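You operate a simulated robot arm through the tools that you are given. There is no shell and no other tool. Be economical: measure what you need, move in short steps, check, and stop when the job is done.

You run a simulated robot arm. Do the job below in one go: nothing can be reset, and whatever is moved stays where it is left.

## Task
Line the caddy, tip the strainer's scraps in and shut the lid.
Fine: white liner; put the small strainer back where it stood; no scraps on the top.

Only the result counts: the job must be done as asked and must still hold three seconds after the hand-in. Knocking over, shifting, dropping, spilling or breaking anything else fails it. Lids that push on must go on centred and level and be pressed home; caps that screw on are set level and turned clockwise until they are tight.

## Robot
A 7-joint arm with a two-finger parallel gripper, fixed in place. Base frame: the origin is at the foot of the arm, x ahead of it, y to its left, z up; the work surface is at about z = 0.91. Readings come in m, degrees, newtons and seconds.
Its first joint turns from -166.0 to 166.0 degrees. Payload 4.4 kg.
The TCP is the grasp point between the finger pads, 0.023 m short of the fingertips. In the tool frame z runs along the fingers and y along their closing line. Largest opening 0.094 m; finger width 0.038, thickness 0.01; the body of the gripper, 0.054 by 0.096 m, starts 0.039 m behind the TCP.
Orientation is that of the tool frame in the base frame, as a unit quaternion [x, y, z, w]. With the fingers straight down and closing along the base's y, the tool's x points along the base's -x, its y along +y and its z along -z.

## Interface
- The arm moves only by the tool step_arm. Its argument "motion" is a list of rows, each a list of 7 numbers: the shift along the base's x, y, z in units of 300 mm (1.0 is 300 mm), then the turn, a rotation vector about the base's x, y, z in units of 180 degrees (1.0 is 180 degrees), then the finger opening in m, from 0 to 0.094. In form: [[tx, ty, tz, ax, ay, az, fingers], ...]. A call has 1 to 10 rows; each row is the pose to reach, as a shift and turn from the pose commanded when the call began. A call with a number of a shift or a turn outside -1 to 1 is refused whole. Each row takes 0.2 s and may step no farther than 0.05 m and 8.6 degrees from the row before; otherwise, or with a gripper value out of range, the whole call is refused. A pose out of reach is approached as far as the arm can. The call stops where the force on the tool passes 40 N (or 10 N more than at its start, if that is more) or the arm is blocked; 0.2 s more then pass. The fingers move at their own pace (about 0.072 m/s each) and stop on an object; they squeeze with about 43 N. The grip force told is the motor's: it shows also when the fingers shut on nothing. Time passes only in rows, and 0.2 s behind the last, so rows that repeat a pose let the fingers close. It gives the time, the measured TCP pose, the force on the tool (base axes), the opening and the grip force at its end, in the units of the frame above (readings bear some noise).
- Cameras (640 x 400 px; columns grow to the right, rows downward): "scene" is fixed at [0.0505, 0.4994, 1.6075]; the picture's right is [-0.17, -0.98, 0.00], its down [-0.40, 0.07, -0.92] and it looks along [0.90, -0.16, -0.40] (base axes); focal length 331 px, centre (320, 200). "wrist" rides on the gripper at [-0.039, 0, -0.044] in the tool frame; the picture's right is [0.00, -1.00, 0.00], its down [0.97, 0.00, -0.24] and it looks along [0.24, 0.00, 0.97] (tool axes); focal length 218 px, centre (320, 200). There is no depth. A picture from a camera that has moved, and an enlarged one, comes with that camera's place and axes in the base frame and with its lens.
- capture(camera): a new picture of that camera. No time passes.
- close_up(camera, box): a new picture of the part [left, top, right, bottom] of that camera's present view, enlarged. No time passes.
- finish_job(): hands the job in; it is judged then, once.

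Go step by step. Nothing tells you positions but the pictures and the camera data: compare them with the known pose of the tool, close in by small moves and look again before you grip or let go. The budget is 120 turns and 68 pictures, counting those below and the enlarged ones. Unless the task says otherwise, let go and move clear before handing in, and close with one line.

The tools are called after "Request:" as name(argument=value, ...) on one line, values as JSON. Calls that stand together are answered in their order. step_arm: Moves the arm, as the interface text tells. Its arguments: {"type":"object","properties":{"motion":{"type":"array"}},"required":["motion"]} The other tools are called the same way: capture (camera) takes a picture; close_up (camera, box) takes an enlarged picture of a part of a camera's view; finish_job () hands the job in.

At the start:

```text
t: 0.0
eef_pos: [0.4061, 0.5086, 1.4875]
orientation: [0.001, 1.0, 0.0, 0.0]
ft_force: [-1.0, 0.1, -0.6]
width: 0.0939
grasp_force: 0.1
```

scene: 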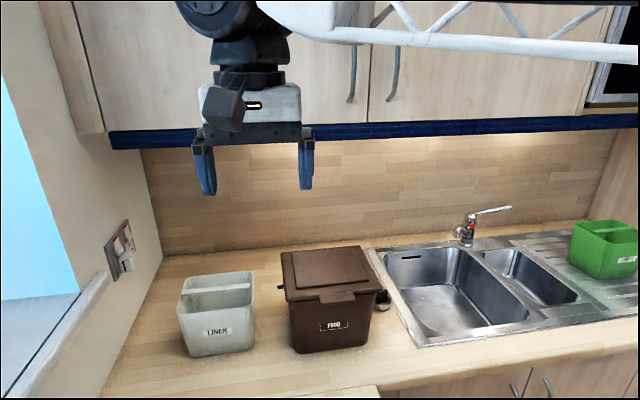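
wrist: 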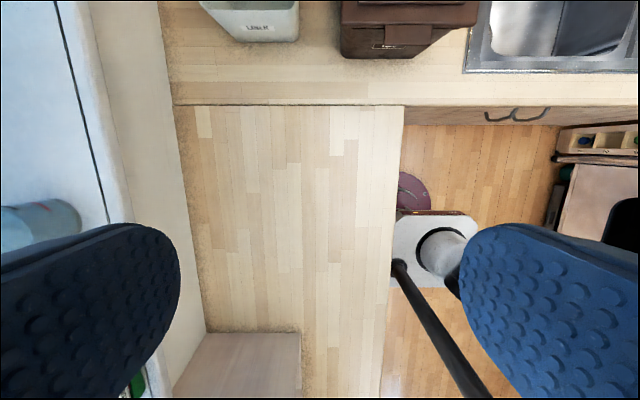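

I see a white liner tub on the left, a brown lidded caddy in the middle, a green tub on the drainer and something dark peeking out behind the caddy. I'll zoom in on these before moving.

Request:
close_up(camera="scene", box=[160, 230, 400, 380])

Request:
close_up(camera="scene", box=[360, 190, 640, 365])

```text
2.67 times, centred on (280, 305) of scene
camera zoom: at [0.0505, 0.4994, 1.6075], right [-0.17, -0.98, 0.0], down [-0.4, 0.07, -0.92], along [0.9, -0.16, -0.4], focal length 883 px, centre (427, -80)
```

zoom: 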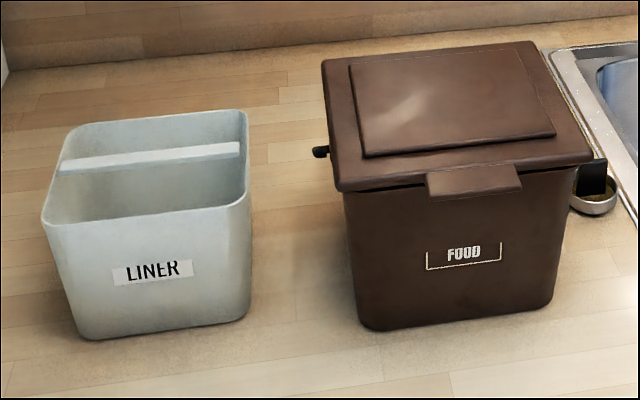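

```text
2.29 times, centred on (500, 278) of scene
camera zoom: at [0.0505, 0.4994, 1.6075], right [-0.17, -0.98, 0.0], down [-0.4, 0.07, -0.92], along [0.9, -0.16, -0.4], focal length 757 px, centre (-91, 23)
```

zoom: 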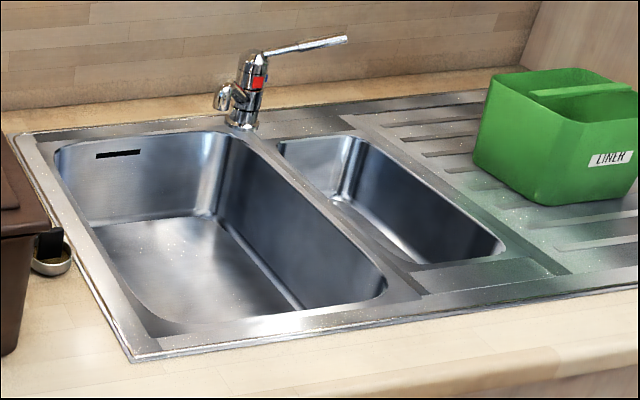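

The caddy stands at about x 0.66–0.85, y 0.28–0.44, and the white liner at about x 0.70–0.85, y 0.56–0.70. I'll move the wrist camera over them to look from above.

Request:
step_arm(motion=[[0.104, -0.0625, -0.042, 0, 0, 0, 0.094], [0.208, -0.125, -0.083, 0, 0, 0, 0.094], [0.3125, -0.1875, -0.125, 0, 0, 0, 0.094], [0.4167, -0.25, -0.167, 0, 0, 0, 0.094], [0.52, -0.3125, -0.208, 0, 0, 0, 0.094], [0.625, -0.375, -0.25, 0, 0, 0, 0.094], [0.729, -0.4375, -0.29, 0, 0, 0, 0.094], [0.833, -0.5, -0.333, 0, 0, 0, 0.094]])

Request:
capture(camera="wrist")

Request:
capture(camera="scene")

```text
t: 1.8
eef_pos: [0.6574, 0.3572, 1.3874]
orientation: [0.0, 1.0, 0.0, 0.001]
ft_force: [1.0, -1.1, 0.9]
width: 0.094
grasp_force: 0.1
```

```text
63 pictures are left
camera wrist: at [0.6977, 0.3564, 1.4324], right [0.0, -1.0, 0.0], down [-0.97, 0.0, 0.24], along [-0.24, 0.0, -0.97], focal length 218 px, centre (320, 200)
```

wrist: 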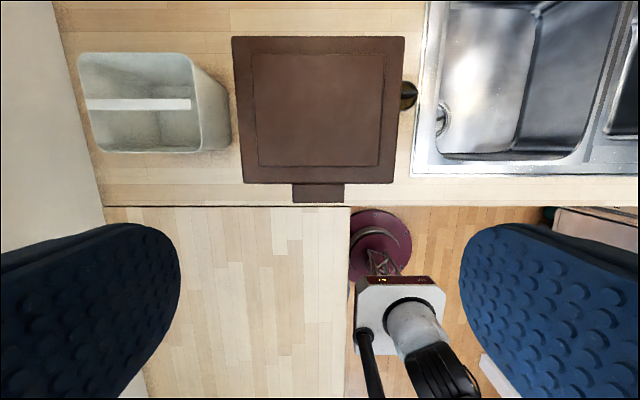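

```text
62 pictures are left
```

scene: 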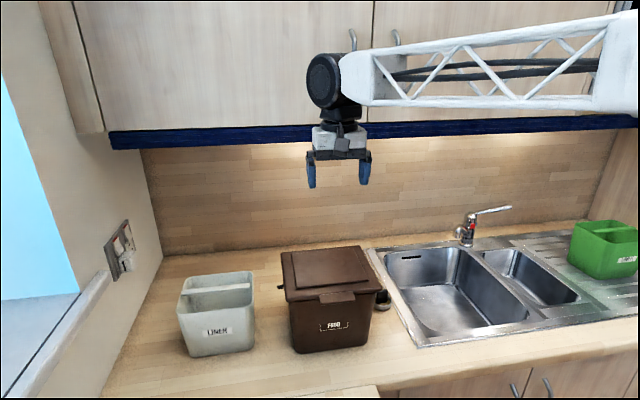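

Request:
close_up(camera="wrist", box=[360, 50, 456, 110])

Request:
close_up(camera="scene", box=[340, 260, 436, 320])

Request:
close_up(camera="wrist", box=[70, 20, 422, 240])

```text
6.67 times, centred on (408, 80) of wrist
camera zoom: at [0.6977, 0.3564, 1.4324], right [0.0, -1.0, 0.0], down [-0.97, 0.0, 0.24], along [-0.24, 0.0, -0.97], focal length 1455 px, centre (-267, 1000)
```

zoom: 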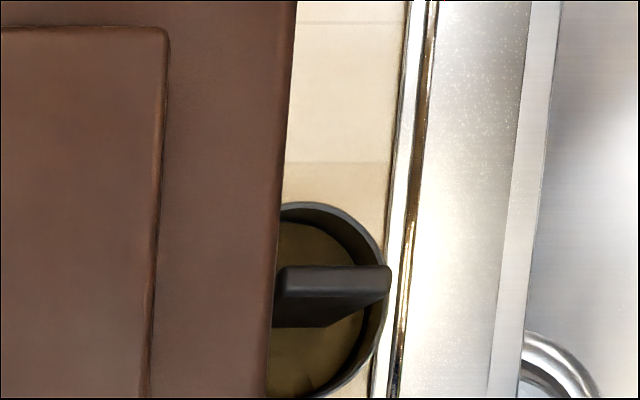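

```text
6.67 times, centred on (388, 290) of scene
camera zoom: at [0.0505, 0.4994, 1.6075], right [-0.17, -0.98, 0.0], down [-0.4, 0.07, -0.92], along [0.9, -0.16, -0.4], focal length 2209 px, centre (-133, -400)
```

zoom: 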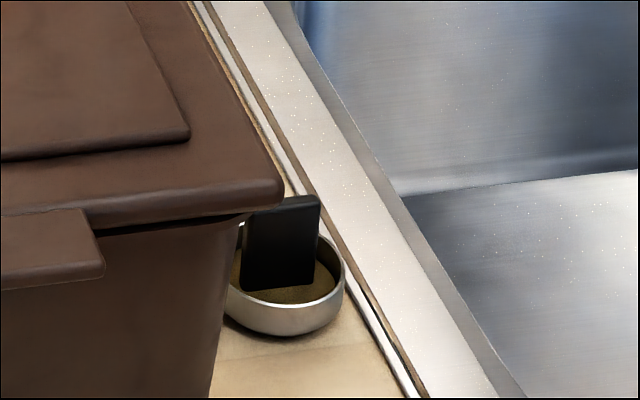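

```text
1.82 times, centred on (246, 130) of wrist
camera zoom: at [0.6977, 0.3564, 1.4324], right [0.0, -1.0, 0.0], down [-0.97, 0.0, 0.24], along [-0.24, 0.0, -0.97], focal length 397 px, centre (454, 327)
```

zoom: 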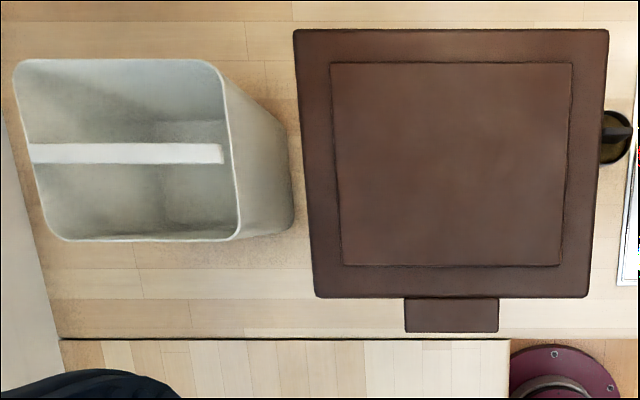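

The scrap strainer is a small cup with an upright black handle, close to the caddy's right side. The lid top is at z≈1.10 (x 0.642–0.838, y 0.244–0.472), with a front tab at x 0.609–0.642. I'll tip the gripper to horizontal in front of the caddy, to look under the lid and lift the tab from below.

Request:
step_arm(motion=[[-0.06, 0, -0.03, 0, -0.046, 0, 0.094], [-0.12, 0, -0.06, 0, -0.092, 0, 0.094], [-0.18, 0, -0.1, 0, -0.138, 0, 0.094], [-0.24, 0, -0.15, 0, -0.184, 0, 0.094], [-0.3, 0, -0.2, 0, -0.23, 0, 0.06], [-0.36, 0, -0.25, 0, -0.276, 0, 0.03], [-0.42, 0, -0.3, 0, -0.322, 0, 0.0], [-0.48, 0, -0.35, 0, -0.368, 0, 0.0], [-0.53, 0, -0.4, 0, -0.414, 0, 0.0], [-0.55, 0, -0.5, 0, -0.46, 0, 0.0]])

Request:
capture(camera="wrist")

Request:
capture(camera="scene")

```text
t: 4.0
eef_pos: [0.4914, 0.3576, 1.2377]
orientation: [0.0, 0.75, 0.001, 0.662]
ft_force: [0.7, 0.0, 0.0]
width: 0.0
grasp_force: 42.2
```

```text
58 pictures are left
camera wrist: at [0.4533, 0.3571, 1.2826], right [0.0, -1.0, 0.0], down [-0.36, 0.0, -0.93], along [0.93, 0.0, -0.36], focal length 218 px, centre (320, 200)
```

wrist: 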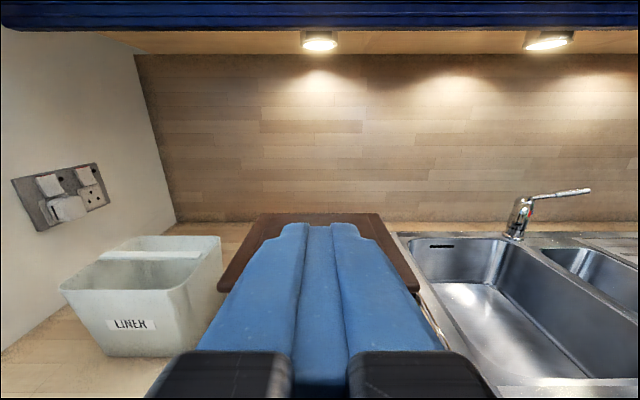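

```text
57 pictures are left
```

scene: 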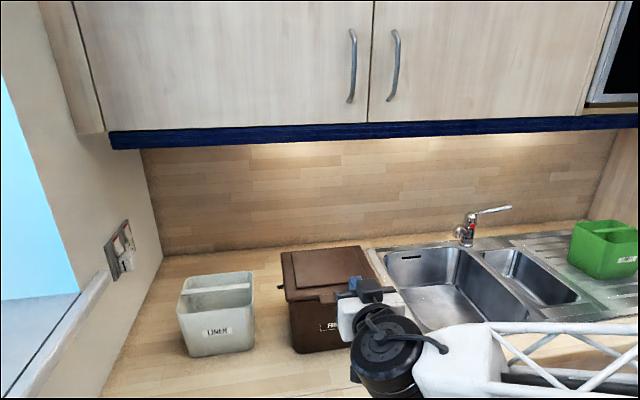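

The cabinet's lower edge is at about z 1.40, x 0.84, so I'll keep the hand low. Next I lower in front of the caddy and slide the closed fingers under the tab.

Request:
step_arm(motion=[[0, 0, -0.15, 0, -0.02, 0, 0], [0, 0, -0.3, 0, -0.04, 0, 0], [0, 0, -0.45, 0, -0.04, 0, 0], [0, 0, -0.626, 0, -0.04, 0, 0], [0.14, 0, -0.626, 0, -0.04, 0, 0], [0.2, 0, -0.626, 0, -0.04, 0, 0]])

Request:
capture(camera="wrist")

Request:
close_up(camera="scene", box=[240, 240, 432, 360])

```text
refused: row 4 steps farther than a row can; nothing moved
```

```text
56 pictures are left
camera wrist: at [0.4533, 0.3571, 1.2826], right [0.0, -1.0, 0.0], down [-0.36, 0.0, -0.93], along [0.93, 0.0, -0.36], focal length 218 px, centre (320, 200)
```

wrist: 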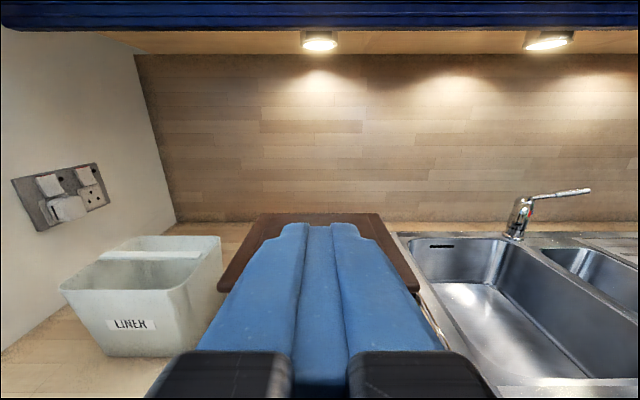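

```text
3.33 times, centred on (336, 300) of scene
camera zoom: at [0.0505, 0.4994, 1.6075], right [-0.17, -0.98, 0.0], down [-0.4, 0.07, -0.92], along [0.9, -0.16, -0.4], focal length 1104 px, centre (267, -133)
```

zoom: 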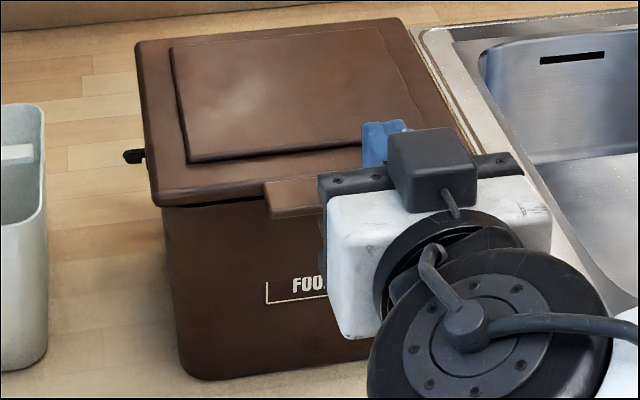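

The fourth row was too long a step, so I'll repeat the move with shorter rows.

Request:
step_arm(motion=[[0, 0, -0.15, 0, -0.02, 0, 0], [0, 0, -0.3, 0, -0.04, 0, 0], [0, 0, -0.45, 0, -0.04, 0, 0], [0, 0, -0.6, 0, -0.04, 0, 0], [0, 0, -0.626, 0, -0.04, 0, 0], [0.14, 0, -0.626, 0, -0.04, 0, 0], [0.2, 0, -0.626, 0, -0.04, 0, 0]])

Request:
capture(camera="wrist")

```text
t: 5.6
eef_pos: [0.553, 0.3583, 1.0505]
orientation: [0.0, 0.707, 0.0, 0.707]
ft_force: [0.5, -0.1, -0.2]
width: 0.0
grasp_force: 42.5
```

```text
54 pictures are left
camera wrist: at [0.5096, 0.3569, 1.0906], right [0.0, -1.0, 0.0], down [-0.24, 0.0, -0.97], along [0.97, 0.0, -0.24], focal length 218 px, centre (320, 200)
```

wrist: 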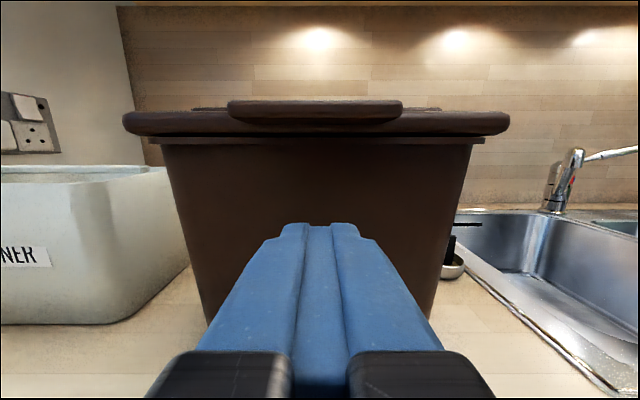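

The tab underside is at about z 1.10 and the lid hinges at the back. I'll slide the fingers under the tab and lift along the hinge arc to about 30°, then look.

Request:
step_arm(motion=[[0.15, 0, 0, 0, 0, 0, 0], [0.205, 0, 0.04, 0, 0, 0, 0], [0.212, 0, 0.12, 0, 0, 0, 0], [0.222, 0, 0.21, 0, 0, 0, 0], [0.252, 0, 0.32, 0, 0, 0, 0], [0.302, 0, 0.427, 0, 0, 0, 0]])

Request:
capture(camera="wrist")

Request:
capture(camera="scene")

```text
t: 7.0
eef_pos: [0.6417, 0.3575, 1.1765]
orientation: [0.0, 0.708, 0.0, 0.707]
ft_force: [-0.1, -0.2, -1.1]
width: 0.0
grasp_force: 42.2
```

```text
53 pictures are left
camera wrist: at [0.599, 0.3567, 1.2171], right [0.0, -1.0, 0.0], down [-0.24, 0.0, -0.97], along [0.97, 0.0, -0.24], focal length 218 px, centre (320, 200)
```

wrist: 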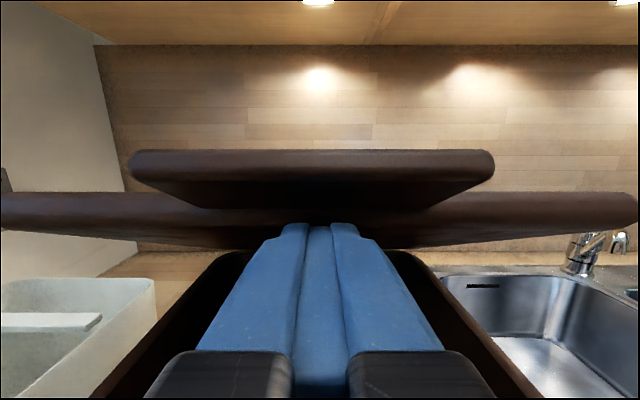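

```text
52 pictures are left
```

scene: 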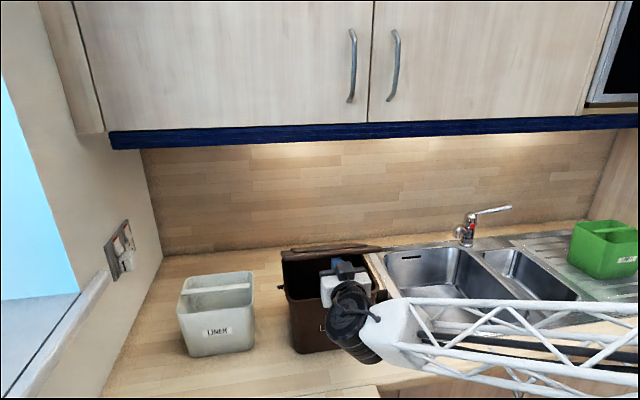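

The lid is swinging up well. I'll continue along the arc past vertical.

Request:
step_arm(motion=[[0.067, 0, 0.095, 0, 0, 0, 0], [0.147, 0, 0.177, 0, 0, 0, 0], [0.243, 0, 0.23, 0, 0, 0, 0], [0.349, 0, 0.26, 0, 0, 0, 0], [0.46, 0, 0.27, 0, 0, 0, 0], [0.577, 0, 0.26, 0, 0, 0, 0], [0.65, 0, 0.24, 0, 0, 0, 0]])

Request:
capture(camera="wrist")

Request:
capture(camera="scene")

```text
t: 8.6
eef_pos: [0.8372, 0.3577, 1.2486]
orientation: [0.0, 0.707, 0.001, 0.707]
ft_force: [-1.5, 0.2, 0.4]
width: 0.0001
grasp_force: 42.4
```

```text
51 pictures are left
camera wrist: at [0.7943, 0.3573, 1.2878], right [0.0, -1.0, 0.0], down [-0.24, 0.0, -0.97], along [0.97, 0.0, -0.24], focal length 218 px, centre (320, 200)
```

wrist: 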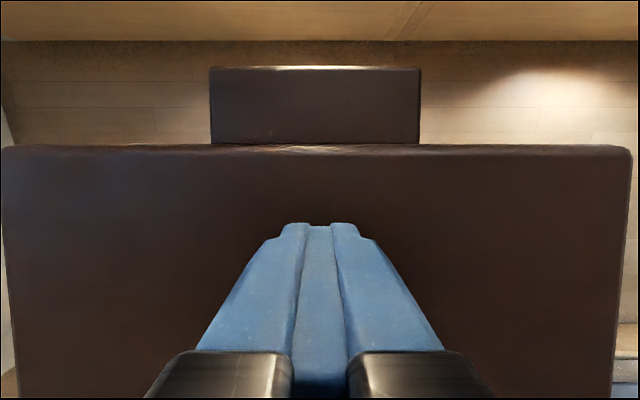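

```text
50 pictures are left
```

scene: 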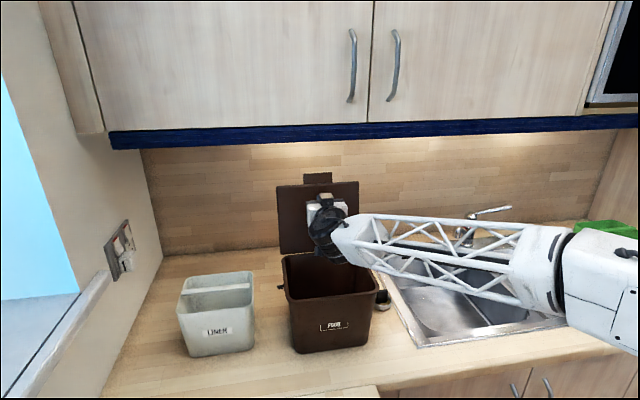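

The lid is at or past vertical. I'll back off a little to see whether it stays.

Request:
step_arm(motion=[[0.03, 0, 0, 0, 0, 0, 0], [0.06, 0, -0.01, 0, 0, 0, 0], [0.0, 0, 0, 0, 0, 0, 0], [-0.1, 0, 0, 0, 0, 0, 0], [-0.2, 0, 0, 0, 0, 0, 0], [-0.3, 0, 0, 0, 0, 0, 0]])

Request:
capture(camera="wrist")

```text
t: 10.0
eef_pos: [0.7468, 0.3586, 1.2494]
orientation: [0.0, 0.708, 0.0, 0.707]
ft_force: [-0.5, 0.0, 0.5]
width: 0.0001
grasp_force: 42.6
```

```text
49 pictures are left
camera wrist: at [0.7048, 0.3581, 1.288], right [0.0, -1.0, 0.0], down [-0.24, 0.0, -0.97], along [0.97, 0.0, -0.24], focal length 218 px, centre (320, 200)
```

wrist: 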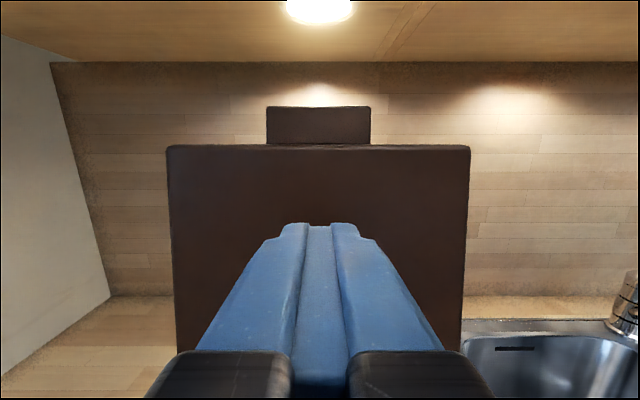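

The lid stays open by itself, leaning back at about 100°. I'll retract and turn the gripper down again for the liner.

Request:
step_arm(motion=[[-0.15, 0, 0, 0, 0, 0, 0], [-0.3, 0, 0.05, 0, 0.045, 0, 0], [-0.45, 0.05, 0.1, 0, 0.09, 0, 0], [-0.5, 0.15, 0.1, 0, 0.136, 0, 0], [-0.5, 0.3, 0.1, 0, 0.182, 0, 0], [-0.45, 0.43, 0.1, 0, 0.228, 0, 0], [-0.4, 0.56, 0.1, 0, 0.274, 0, 0.03], [-0.35, 0.69, 0.1, 0, 0.32, 0, 0.05], [-0.3, 0.81, 0.1, 0, 0.366, 0, 0.06], [-0.25, 0.93, 0.1, 0, 0.412, 0, 0.06]])

Request:
step_arm(motion=[[0.0, 0, 0, 0, 0.044, 0, 0.06], [0.0, 0, 0, 0, 0.088, 0, 0.06]])

Request:
step_arm(motion=[[0.02, 0, 0, 0, 0, -0.046, 0.06], [0.04, 0, 0, 0, 0, -0.092, 0.06], [0.06, 0, 0, 0, 0, -0.138, 0.06], [0.08, 0, 0, 0, 0, -0.184, 0.06], [0.1, 0, 0, 0, 0, -0.23, 0.06], [0.12, 0, 0, 0, 0, -0.276, 0.06], [0.14, 0, 0, 0, 0, -0.322, 0.06], [0.16, 0, 0, 0, 0, -0.368, 0.06], [0.18, 0, 0, 0, 0, -0.414, 0.06], [0.2, 0, 0, 0, 0, -0.46, 0.06]])

Request:
capture(camera="scene")

Request:
capture(camera="wrist")

```text
t: 12.2
eef_pos: [0.6744, 0.638, 1.2731]
orientation: [-0.001, 0.991, -0.004, 0.133]
ft_force: [0.7, -0.5, -6.3]
width: 0.0602
grasp_force: 0.0
```

```text
t: 12.8
eef_pos: [0.6723, 0.6382, 1.2801]
orientation: [0.0, 1.0, 0.0, -0.001]
ft_force: [-0.3, -0.4, 0.2]
width: 0.06
grasp_force: 0.0
```

```text
t: 15.0
eef_pos: [0.7322, 0.6365, 1.2796]
orientation: [0.662, 0.749, 0.0, 0.0]
ft_force: [0.7, -1.2, -0.5]
width: 0.0601
grasp_force: 0.0
```

```text
48 pictures are left
```

scene: 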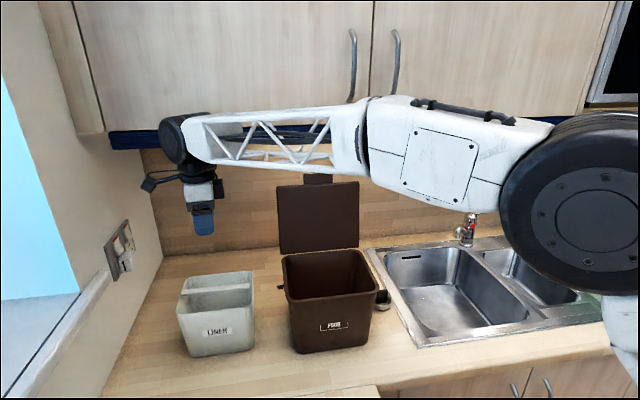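

```text
47 pictures are left
camera wrist: at [0.7377, 0.598, 1.3247], right [-0.99, -0.12, 0.0], down [-0.12, 0.96, 0.24], along [-0.03, 0.24, -0.97], focal length 218 px, centre (320, 200)
```

wrist: 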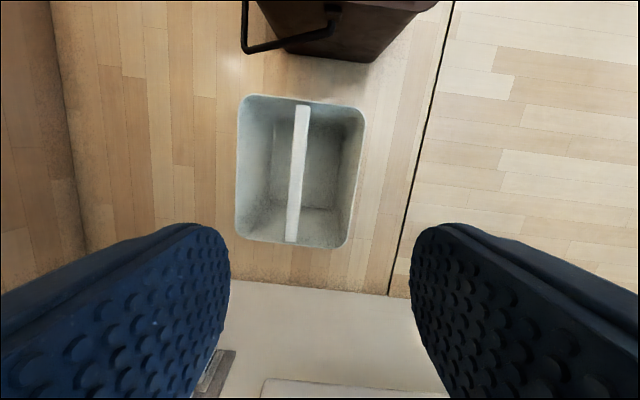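

The gripper is above the liner, whose bar is at about x 0.76, y 0.635. I'll finish the yaw, centre over the bar, come lower and check.

Request:
step_arm(motion=[[0.05, 0, 0, 0, 0, -0.02, 0.06], [0.093, 0, -0.1, 0, 0, -0.04, 0.06], [0.093, 0, -0.25, 0, 0, -0.04, 0.06], [0.093, 0, -0.4, 0, 0, -0.04, 0.06]])

Request:
capture(camera="wrist")

Request:
close_up(camera="scene", box=[140, 170, 300, 370])

```text
t: 16.0
eef_pos: [0.7641, 0.6348, 1.1604]
orientation: [0.707, 0.707, 0.001, -0.001]
ft_force: [0.6, -0.2, 0.9]
width: 0.0598
grasp_force: 0.0
```

```text
46 pictures are left
camera wrist: at [0.7639, 0.5941, 1.2049], right [-1.0, 0.0, 0.0], down [0.0, 0.97, 0.24], along [0.0, 0.24, -0.97], focal length 218 px, centre (320, 200)
```

wrist: 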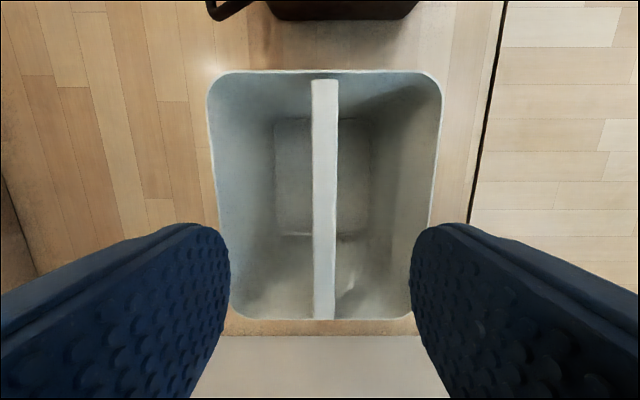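

```text
2.00 times, centred on (220, 270) of scene
camera zoom: at [0.0505, 0.4994, 1.6075], right [-0.17, -0.98, 0.0], down [-0.4, 0.07, -0.92], along [0.9, -0.16, -0.4], focal length 663 px, centre (520, 60)
```

zoom: 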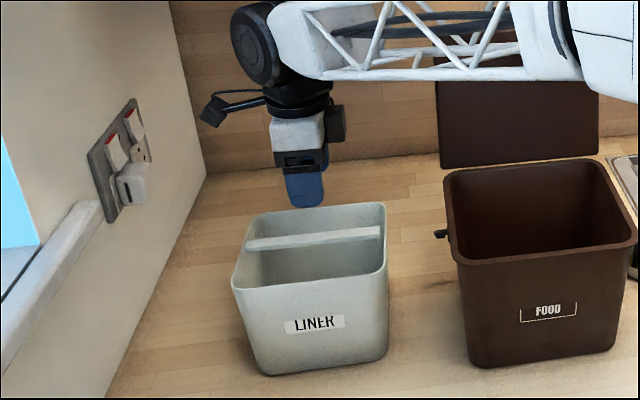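

The bar is centred under the gripper, with the rim at about z 1.065. I'll descend to grip it.

Request:
step_arm(motion=[[-0.01, 0.007, -0.12, 0, 0, 0, 0.06], [-0.01, 0.007, -0.24, 0, 0, 0, 0.06], [-0.01, 0.007, -0.35, 0, 0, 0, 0.06], [-0.01, 0.007, -0.35, 0, 0, 0, 0.0], [-0.01, 0.007, -0.35, 0, 0, 0, 0.0], [-0.01, 0.007, -0.35, 0, 0, 0, 0.0]])

Request:
close_up(camera="scene", box=[140, 210, 300, 370])

```text
t: 17.4
eef_pos: [0.758, 0.6407, 1.0544]
orientation: [0.707, 0.707, 0.001, 0.0]
ft_force: [0.4, 0.5, -0.2]
width: 0.0153
grasp_force: 43.2
```

```text
2.50 times, centred on (220, 290) of scene
camera zoom: at [0.0505, 0.4994, 1.6075], right [-0.17, -0.98, 0.0], down [-0.4, 0.07, -0.92], along [0.9, -0.16, -0.4], focal length 828 px, centre (570, -25)
```

zoom: 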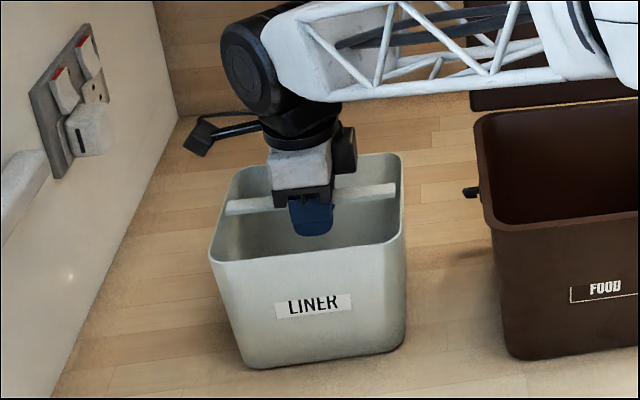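

The bar is gripped. I'll lift straight up to clear the caddy rim, easing slightly toward the robot.

Request:
step_arm(motion=[[0, 0, 0.1, 0, 0, 0, 0], [-0.01, 0, 0.22, 0, 0, 0, 0], [-0.03, 0, 0.35, 0, 0, 0, 0], [-0.05, 0, 0.48, 0, 0, 0, 0], [-0.06, 0, 0.6, 0, 0, 0, 0], [-0.06, 0, 0.73, 0, 0, 0, 0], [-0.06, 0, 0.76, 0, 0, 0, 0]])

Request:
capture(camera="scene")

Request:
capture(camera="wrist")

```text
t: 19.0
eef_pos: [0.7383, 0.6392, 1.281]
orientation: [0.708, 0.706, -0.001, 0.0]
ft_force: [-0.9, 0.7, 0.1]
width: 0.0152
grasp_force: 42.9
```

```text
43 pictures are left
```

scene: 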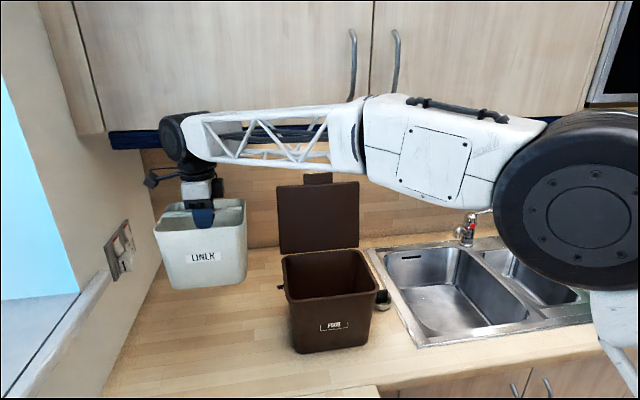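

```text
42 pictures are left
camera wrist: at [0.7399, 0.5987, 1.3261], right [-1.0, 0.0, 0.0], down [0.0, 0.97, 0.24], along [0.0, 0.24, -0.97], focal length 218 px, centre (320, 200)
```

wrist: 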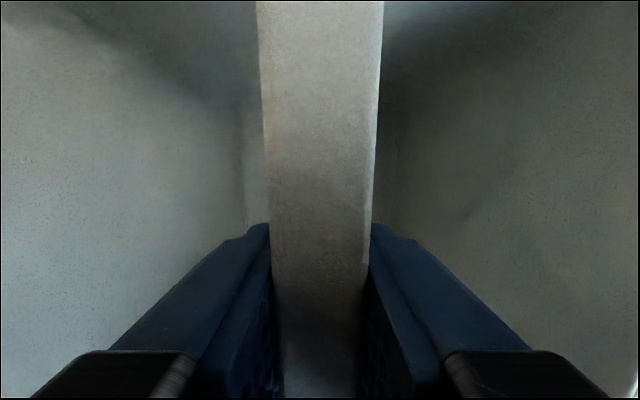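

The liner hangs level with its bottom at about z 1.137, above the caddy rim. I'll carry it over the caddy centre (0.740, 0.358).

Request:
step_arm(motion=[[0, -0.12, 0.02, 0, 0, 0, 0], [0, -0.26, 0.02, 0, 0, 0, 0], [0, -0.4, 0.02, 0, 0, 0, 0], [0, -0.54, 0.02, 0, 0, 0, 0], [0, -0.68, 0.02, 0, 0, 0, 0], [0, -0.82, 0.02, 0, 0, 0, 0], [0, -0.927, 0.02, 0, 0, 0, 0], [0, -0.927, 0, 0, 0, 0, 0]])

Request:
close_up(camera="scene", box=[220, 150, 420, 360])

```text
t: 20.8
eef_pos: [0.7379, 0.3598, 1.2836]
orientation: [0.707, 0.707, 0.0, 0.0]
ft_force: [0.1, 0.0, 0.0]
width: 0.0154
grasp_force: 43.1
```

```text
1.90 times, centred on (320, 255) of scene
camera zoom: at [0.0505, 0.4994, 1.6075], right [-0.17, -0.98, 0.0], down [-0.4, 0.07, -0.92], along [0.9, -0.16, -0.4], focal length 631 px, centre (320, 95)
```

zoom: 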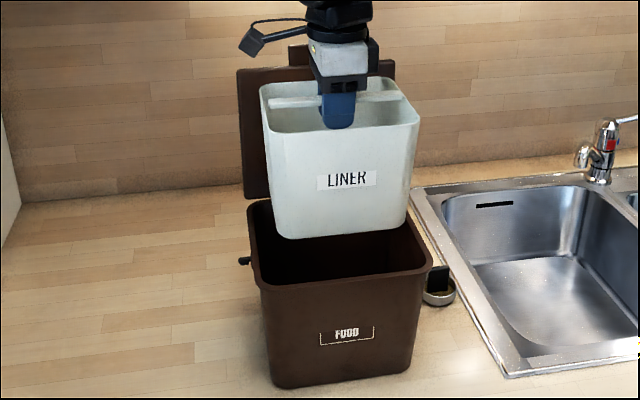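

Alignment looks right. I'll lower it part way into the opening and check.

Request:
step_arm(motion=[[0.005, 0, -0.08, 0, 0, 0, 0], [0.005, 0, -0.16, 0, 0, 0, 0], [0.005, 0, -0.24, 0, 0, 0, 0], [0.005, 0, -0.32, 0, 0, 0, 0], [0.005, 0, -0.4, 0, 0, 0, 0]])

Request:
close_up(camera="scene", box=[260, 190, 404, 360])

```text
t: 22.0
eef_pos: [0.7398, 0.3605, 1.164]
orientation: [0.707, 0.707, 0.0, 0.0]
ft_force: [-0.6, 0.3, -0.2]
width: 0.0153
grasp_force: 42.3
```

```text
2.35 times, centred on (332, 275) of scene
camera zoom: at [0.0505, 0.4994, 1.6075], right [-0.17, -0.98, 0.0], down [-0.4, 0.07, -0.92], along [0.9, -0.16, -0.4], focal length 780 px, centre (292, 24)
```

zoom: 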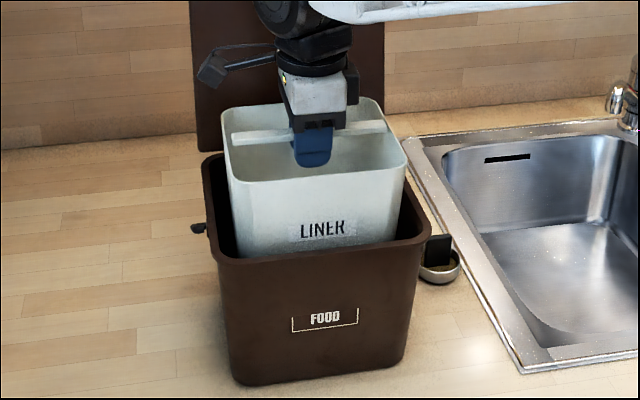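

It's entering freely. I'll lower it to the floor of the caddy, slowing at the end.

Request:
step_arm(motion=[[0, 0, -0.08, 0, 0, 0, 0], [0, 0, -0.16, 0, 0, 0, 0], [0, 0, -0.24, 0, 0, 0, 0], [0, 0, -0.28, 0, 0, 0, 0], [0, 0, -0.31, 0, 0, 0, 0], [0, 0, -0.325, 0, 0, 0, 0], [0, 0, -0.335, 0, 0, 0, 0]])

Request:
close_up(camera="scene", box=[260, 190, 404, 360])

```text
t: 23.6
eef_pos: [0.742, 0.3603, 1.0616]
orientation: [0.707, 0.707, 0.001, 0.0]
ft_force: [-0.2, 0.0, -0.5]
width: 0.0151
grasp_force: 42.6
```

```text
2.35 times, centred on (332, 275) of scene
camera zoom: at [0.0505, 0.4994, 1.6075], right [-0.17, -0.98, 0.0], down [-0.4, 0.07, -0.92], along [0.9, -0.16, -0.4], focal length 780 px, centre (292, 24)
```

zoom: 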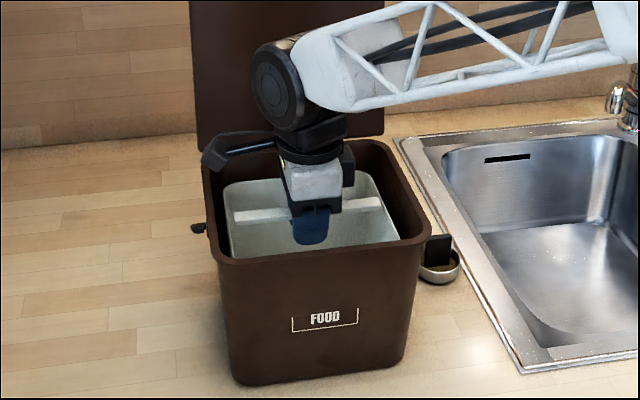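

No contact yet, so I'll go down in tiny steps.

Request:
step_arm(motion=[[0, 0, -0.005, 0, 0, 0, 0], [0, 0, -0.01, 0, 0, 0, 0], [0, 0, -0.015, 0, 0, 0, 0], [0, 0, -0.02, 0, 0, 0, 0]])

```text
t: 24.6
eef_pos: [0.7413, 0.3618, 1.0591]
orientation: [0.707, 0.707, 0.002, 0.001]
ft_force: [-0.2, -5.1, 22.4]
width: 0.0156
grasp_force: 42.6
```

It's on the floor of the caddy (contact force 22 N). I'll ease off, open the fingers and rise.

Request:
step_arm(motion=[[0, 0, 0.005, 0, 0, 0, 0], [0, 0, 0.008, 0, 0, 0, 0.045], [0, 0, 0.008, 0, 0, 0, 0.045], [0, 0, 0.008, 0, 0, 0, 0.045], [0, 0, 0.1, 0, 0, 0, 0.045], [0, 0, 0.25, 0, 0, 0, 0.045], [0, 0, 0.4, 0, 0, 0, 0.045], [0, 0, 0.55, 0, 0, 0, 0.045], [0, 0, 0.68, 0, 0, 0, 0.045]])

Request:
capture(camera="wrist")

Request:
close_up(camera="scene", box=[260, 190, 404, 360])

```text
t: 26.6
eef_pos: [0.7427, 0.3615, 1.2602]
orientation: [0.707, 0.707, 0.0, 0.0]
ft_force: [-0.3, 0.1, -1.6]
width: 0.0449
grasp_force: 0.0
```

```text
38 pictures are left
camera wrist: at [0.7444, 0.322, 1.3047], right [-1.0, 0.0, 0.0], down [0.0, 0.97, 0.24], along [0.0, 0.24, -0.97], focal length 218 px, centre (320, 200)
```

wrist: 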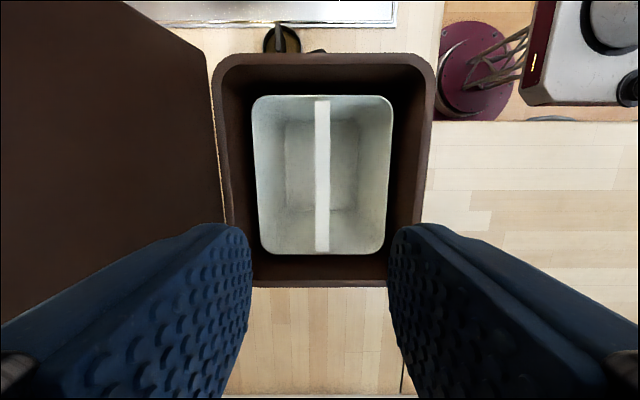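

```text
2.35 times, centred on (332, 275) of scene
camera zoom: at [0.0505, 0.4994, 1.6075], right [-0.17, -0.98, 0.0], down [-0.4, 0.07, -0.92], along [0.9, -0.16, -0.4], focal length 780 px, centre (292, 24)
```

zoom: 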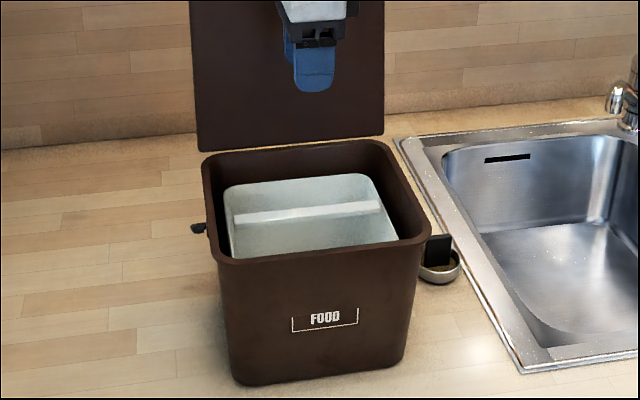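

The liner sits centred in the caddy. For the strainer (about x 0.803, y 0.17) I'll turn the gripper 180° so its side attachment faces away from the caddy, moving right as I go.

Request:
step_arm(motion=[[-0.03, -0.06, 0.03, 0, 0, 0.046, 0.045], [-0.06, -0.12, 0.06, 0, 0, 0.092, 0.045], [-0.1, -0.18, 0.06, 0, 0, 0.138, 0.045], [-0.13, -0.24, 0.06, 0, 0, 0.184, 0.045], [-0.13, -0.3, 0.06, 0, 0, 0.23, 0.045], [-0.13, -0.36, 0.06, 0, 0, 0.276, 0.045], [-0.13, -0.42, 0.06, 0, 0, 0.322, 0.045], [-0.13, -0.48, 0.06, 0, 0, 0.368, 0.045], [-0.13, -0.54, 0.06, 0, 0, 0.414, 0.045], [-0.13, -0.6, 0.06, 0, 0, 0.46, 0.045]])

Request:
step_arm(motion=[[0, 0, 0, 0, 0, 0.046, 0.045], [0, 0, 0, 0, 0, 0.092, 0.045], [0, 0, 0, 0, 0, 0.138, 0.045], [0, 0, 0, 0, 0, 0.184, 0.045], [0, 0, 0, 0, 0, 0.23, 0.045], [0, 0, 0, 0, 0, 0.276, 0.045], [0, 0, 0, 0, 0, 0.322, 0.045], [0, 0, 0, 0, 0, 0.368, 0.045], [0, 0, 0, 0, 0, 0.414, 0.045], [0, 0, 0, 0, 0, 0.46, 0.045]])

Request:
step_arm(motion=[[0, 0, 0, 0, 0, 0.04, 0.045], [0, 0, 0, 0, 0, 0.08, 0.045]])

Request:
capture(camera="wrist")

Request:
capture(camera="scene")

```text
t: 28.8
eef_pos: [0.7015, 0.1806, 1.2793]
orientation: [0.062, 0.998, 0.0, -0.001]
ft_force: [-0.3, 0.0, -0.1]
width: 0.0448
grasp_force: 0.0
```

```text
t: 31.0
eef_pos: [0.7011, 0.1813, 1.2785]
orientation: [-0.614, 0.789, 0.0, 0.0]
ft_force: [0.1, 0.3, -0.9]
width: 0.0453
grasp_force: 0.1
```

```text
t: 31.6
eef_pos: [0.7022, 0.1808, 1.2789]
orientation: [-0.707, 0.707, -0.001, 0.0]
ft_force: [0.1, 0.0, 0.6]
width: 0.0448
grasp_force: 0.0
```

```text
36 pictures are left
camera wrist: at [0.7029, 0.2194, 1.3227], right [1.0, 0.0, 0.0], down [0.0, -0.97, 0.24], along [0.0, -0.24, -0.97], focal length 218 px, centre (320, 200)
```

wrist: 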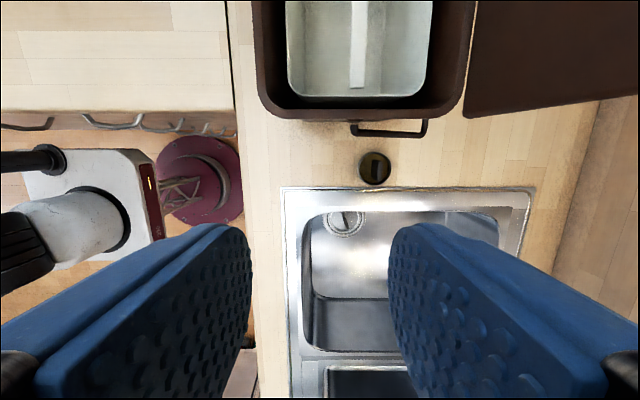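

```text
35 pictures are left
```

scene: 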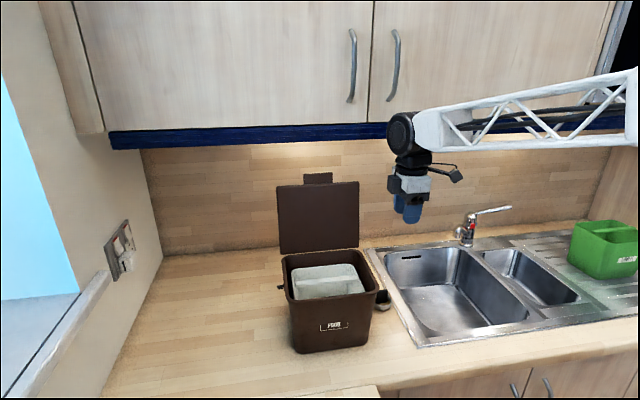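

Request:
close_up(camera="wrist", box=[310, 100, 454, 250])

```text
2.67 times, centred on (382, 175) of wrist
camera zoom: at [0.7029, 0.2194, 1.3227], right [1.0, 0.0, 0.0], down [0.0, -0.97, 0.24], along [0.0, -0.24, -0.97], focal length 582 px, centre (155, 267)
```

zoom: 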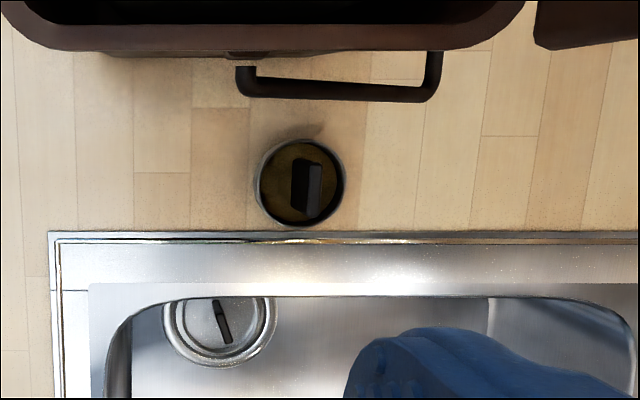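

The small scrap strainer stands at about (0.800, 0.181), radius 0.03, and its handle plate top is at z≈0.965. The larger one in the sink drain is empty, so I leave it alone. Before picking up, I'll rehearse the tipping pose (fingers turned up past +x) over the caddy's front in free air.

Request:
step_arm(motion=[[-0.02, 0.08, 0, 0, -0.045, 0, 0.045], [-0.04, 0.16, 0, 0, -0.09, 0, 0.045], [-0.06, 0.24, 0, 0, -0.135, 0, 0.045], [-0.08, 0.32, 0, 0, -0.18, 0, 0.045], [-0.1, 0.4, 0, 0, -0.225, 0, 0.045], [-0.12, 0.48, 0, 0, -0.27, 0, 0.045], [-0.12, 0.56, 0, 0, -0.315, 0, 0.045], [-0.12, 0.59, 0, 0, -0.36, 0, 0.045], [-0.12, 0.59, 0, 0, -0.405, 0, 0.045], [-0.12, 0.59, 0, 0, -0.45, 0, 0.045]])

Request:
step_arm(motion=[[0, 0, -0.05, 0, -0.045, 0, 0.045], [0, 0, -0.1, 0, -0.09, 0, 0.045], [0, 0, -0.15, 0, -0.135, 0, 0.045], [0, 0, -0.2, 0, -0.18, 0, 0.045], [0, 0, -0.25, 0, -0.225, 0, 0.045], [0, 0, -0.25, 0, -0.27, 0, 0.045], [0, 0, -0.25, 0, -0.315, 0, 0.045]])

Request:
capture(camera="scene")

```text
t: 33.8
eef_pos: [0.6646, 0.3586, 1.2785]
orientation: [-0.537, 0.538, -0.459, 0.46]
ft_force: [0.0, 0.9, 0.0]
width: 0.0451
grasp_force: 0.2
```

```text
t: 35.4
eef_pos: [0.6655, 0.3577, 1.2036]
orientation: [0.254, -0.254, 0.66, -0.66]
ft_force: [0.6, 0.0, -0.1]
width: 0.0451
grasp_force: 0.0
```

```text
33 pictures are left
```

scene: 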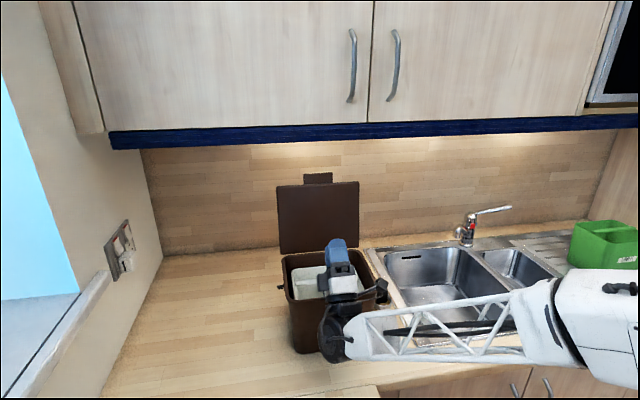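

The tipping pose is reachable (about 138°). I'll reverse out of it and go above the strainer.

Request:
step_arm(motion=[[0, 0, 0.05, 0, 0.045, 0, 0.045], [0, 0, 0.1, 0, 0.09, 0, 0.045], [0, 0, 0.15, 0, 0.135, 0, 0.045], [0, 0, 0.2, 0, 0.18, 0, 0.045], [0, 0, 0.25, 0, 0.225, 0, 0.045], [0, 0, 0.25, 0, 0.27, 0, 0.045], [0, 0, 0.25, 0, 0.315, 0, 0.045]])

Request:
step_arm(motion=[[0, 0, 0, 0, 0.045, 0, 0.045], [0, -0.06, 0, 0, 0.09, 0, 0.045], [0, -0.14, 0, 0, 0.135, 0, 0.045], [0.04, -0.22, 0, 0, 0.18, 0, 0.045], [0.1, -0.3, 0, 0, 0.225, 0, 0.045], [0.16, -0.38, 0, 0, 0.27, 0, 0.045], [0.24, -0.46, 0, 0, 0.315, 0, 0.045], [0.32, -0.54, 0, 0, 0.36, 0, 0.045], [0.38, -0.59, 0, 0, 0.405, 0, 0.045], [0.45, -0.6, 0, 0, 0.45, 0, 0.045]])

Request:
step_arm(motion=[[0, -0.03, -0.1, 0.04, 0, 0, 0.045], [0, -0.03, -0.2, 0.0833, 0, 0, 0.045], [0, -0.03, -0.35, 0.0833, 0, 0, 0.045], [0, -0.03, -0.5, 0.0833, 0, 0, 0.045], [0, -0.03, -0.65, 0.0833, 0, 0, 0.045], [0, -0.03, -0.8, 0.0833, 0, 0, 0.045]])

Request:
capture(camera="wrist")

Request:
close_up(camera="scene", box=[330, 200, 474, 320])

```text
t: 37.0
eef_pos: [0.6658, 0.3594, 1.2763]
orientation: [-0.538, 0.539, -0.458, 0.459]
ft_force: [0.4, 0.4, -0.1]
width: 0.045
grasp_force: 0.0
```

```text
t: 39.2
eef_pos: [0.8006, 0.177, 1.2778]
orientation: [-0.707, 0.707, 0.001, 0.0]
ft_force: [-0.7, -0.4, 1.4]
width: 0.045
grasp_force: 0.1
```

```text
t: 40.6
eef_pos: [0.8014, 0.1704, 1.0374]
orientation: [0.701, -0.701, -0.092, -0.093]
ft_force: [0.9, -0.6, 0.2]
width: 0.0449
grasp_force: 0.1
```

```text
32 pictures are left
camera wrist: at [0.8023, 0.1963, 1.0909], right [1.0, 0.0, 0.0], down [0.0, -1.0, -0.02], along [0.0, 0.02, -1.0], focal length 218 px, centre (320, 200)
```

wrist: 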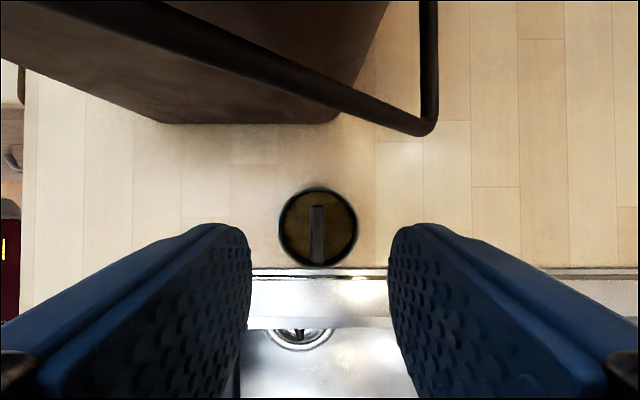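

```text
3.33 times, centred on (402, 260) of scene
camera zoom: at [0.0505, 0.4994, 1.6075], right [-0.17, -0.98, 0.0], down [-0.4, 0.07, -0.92], along [0.9, -0.16, -0.4], focal length 1104 px, centre (47, 0)
```

zoom: 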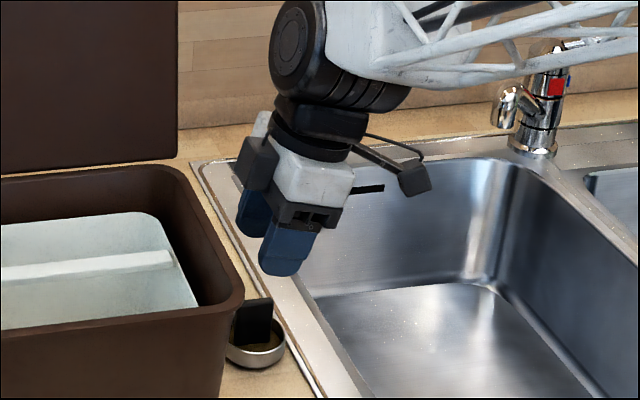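

The plate handle is at (0.801, 0.1795), between the fingers, but the caddy's bail arm comes out to y≈0.23 nearby. I'll lean a little more away from it, then descend and grip.

Request:
step_arm(motion=[[0, 0.01, 0, 0.022, 0, 0, 0.045], [0, 0.03, -0.04, 0.044, 0, 0, 0.045], [0, 0.03, -0.12, 0.044, 0, 0, 0.045], [0, 0.03, -0.19, 0.044, 0, 0, 0.045], [0, 0.03, -0.24, 0.044, 0, 0, 0.045]])

Request:
capture(camera="wrist")

Request:
close_up(camera="scene", box=[354, 240, 450, 320])

```text
t: 41.8
eef_pos: [0.8001, 0.1776, 0.9654]
orientation: [-0.693, 0.693, 0.14, 0.14]
ft_force: [-0.7, 0.1, -1.4]
width: 0.0449
grasp_force: 0.1
```

```text
30 pictures are left
camera wrist: at [0.8014, 0.1955, 1.022], right [1.0, 0.0, 0.0], down [0.0, -0.99, -0.16], along [0.0, 0.16, -0.99], focal length 218 px, centre (320, 200)
```

wrist: 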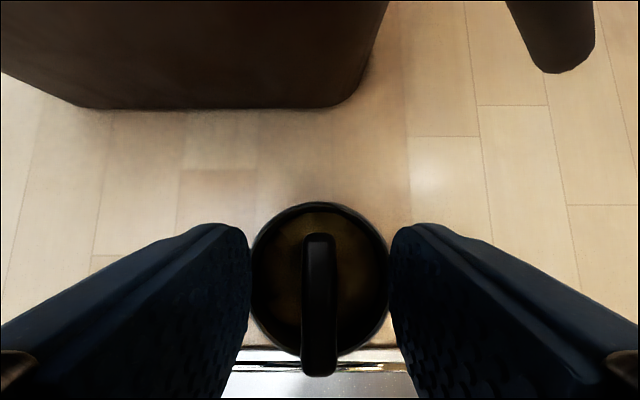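

```text
5.00 times, centred on (402, 280) of scene
camera zoom: at [0.0505, 0.4994, 1.6075], right [-0.17, -0.98, 0.0], down [-0.4, 0.07, -0.92], along [0.9, -0.16, -0.4], focal length 1656 px, centre (-90, -200)
```

zoom: 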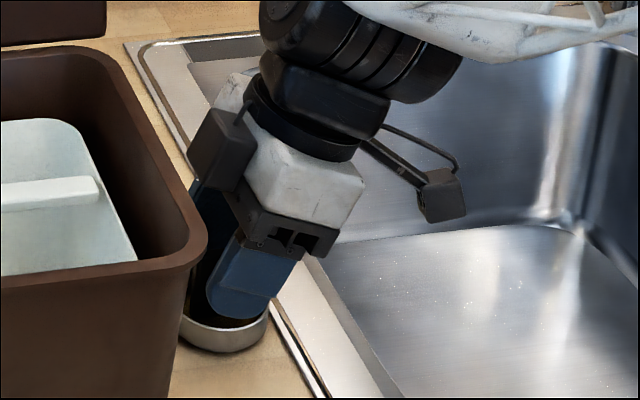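

The fingers straddle the plate symmetrically. I'll close, then lift slightly and check.

Request:
step_arm(motion=[[0, 0, 0, 0, 0, 0, 0.0], [0, 0, 0, 0, 0, 0, 0.0], [0, 0, 0, 0, 0, 0, 0.0]])

Request:
step_arm(motion=[[0, -0.005, 0.03, 0, 0, 0, 0.0], [0, -0.01, 0.07, 0, 0, 0, 0.0]])

Request:
close_up(camera="scene", box=[354, 240, 450, 320])

```text
t: 42.6
eef_pos: [0.8007, 0.1767, 0.9655]
orientation: [-0.693, 0.693, 0.14, 0.14]
ft_force: [-0.1, 0.9, 0.3]
width: 0.008
grasp_force: 43.1
```

```text
t: 43.2
eef_pos: [0.7999, 0.1758, 0.9868]
orientation: [0.693, -0.693, -0.14, -0.141]
ft_force: [-0.4, 0.6, 0.1]
width: 0.0077
grasp_force: 42.8
```

```text
5.00 times, centred on (402, 280) of scene
camera zoom: at [0.0505, 0.4994, 1.6075], right [-0.17, -0.98, 0.0], down [-0.4, 0.07, -0.92], along [0.9, -0.16, -0.4], focal length 1656 px, centre (-90, -200)
```

zoom: 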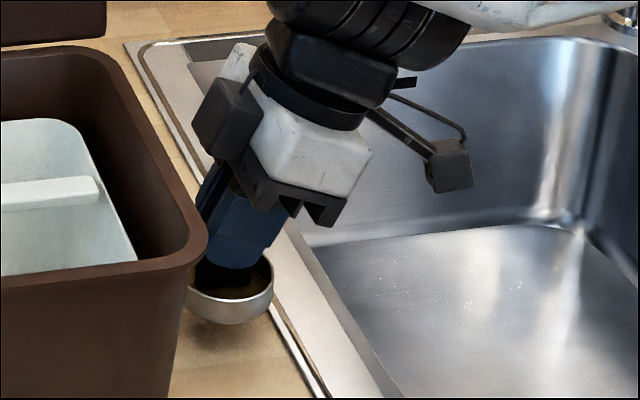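

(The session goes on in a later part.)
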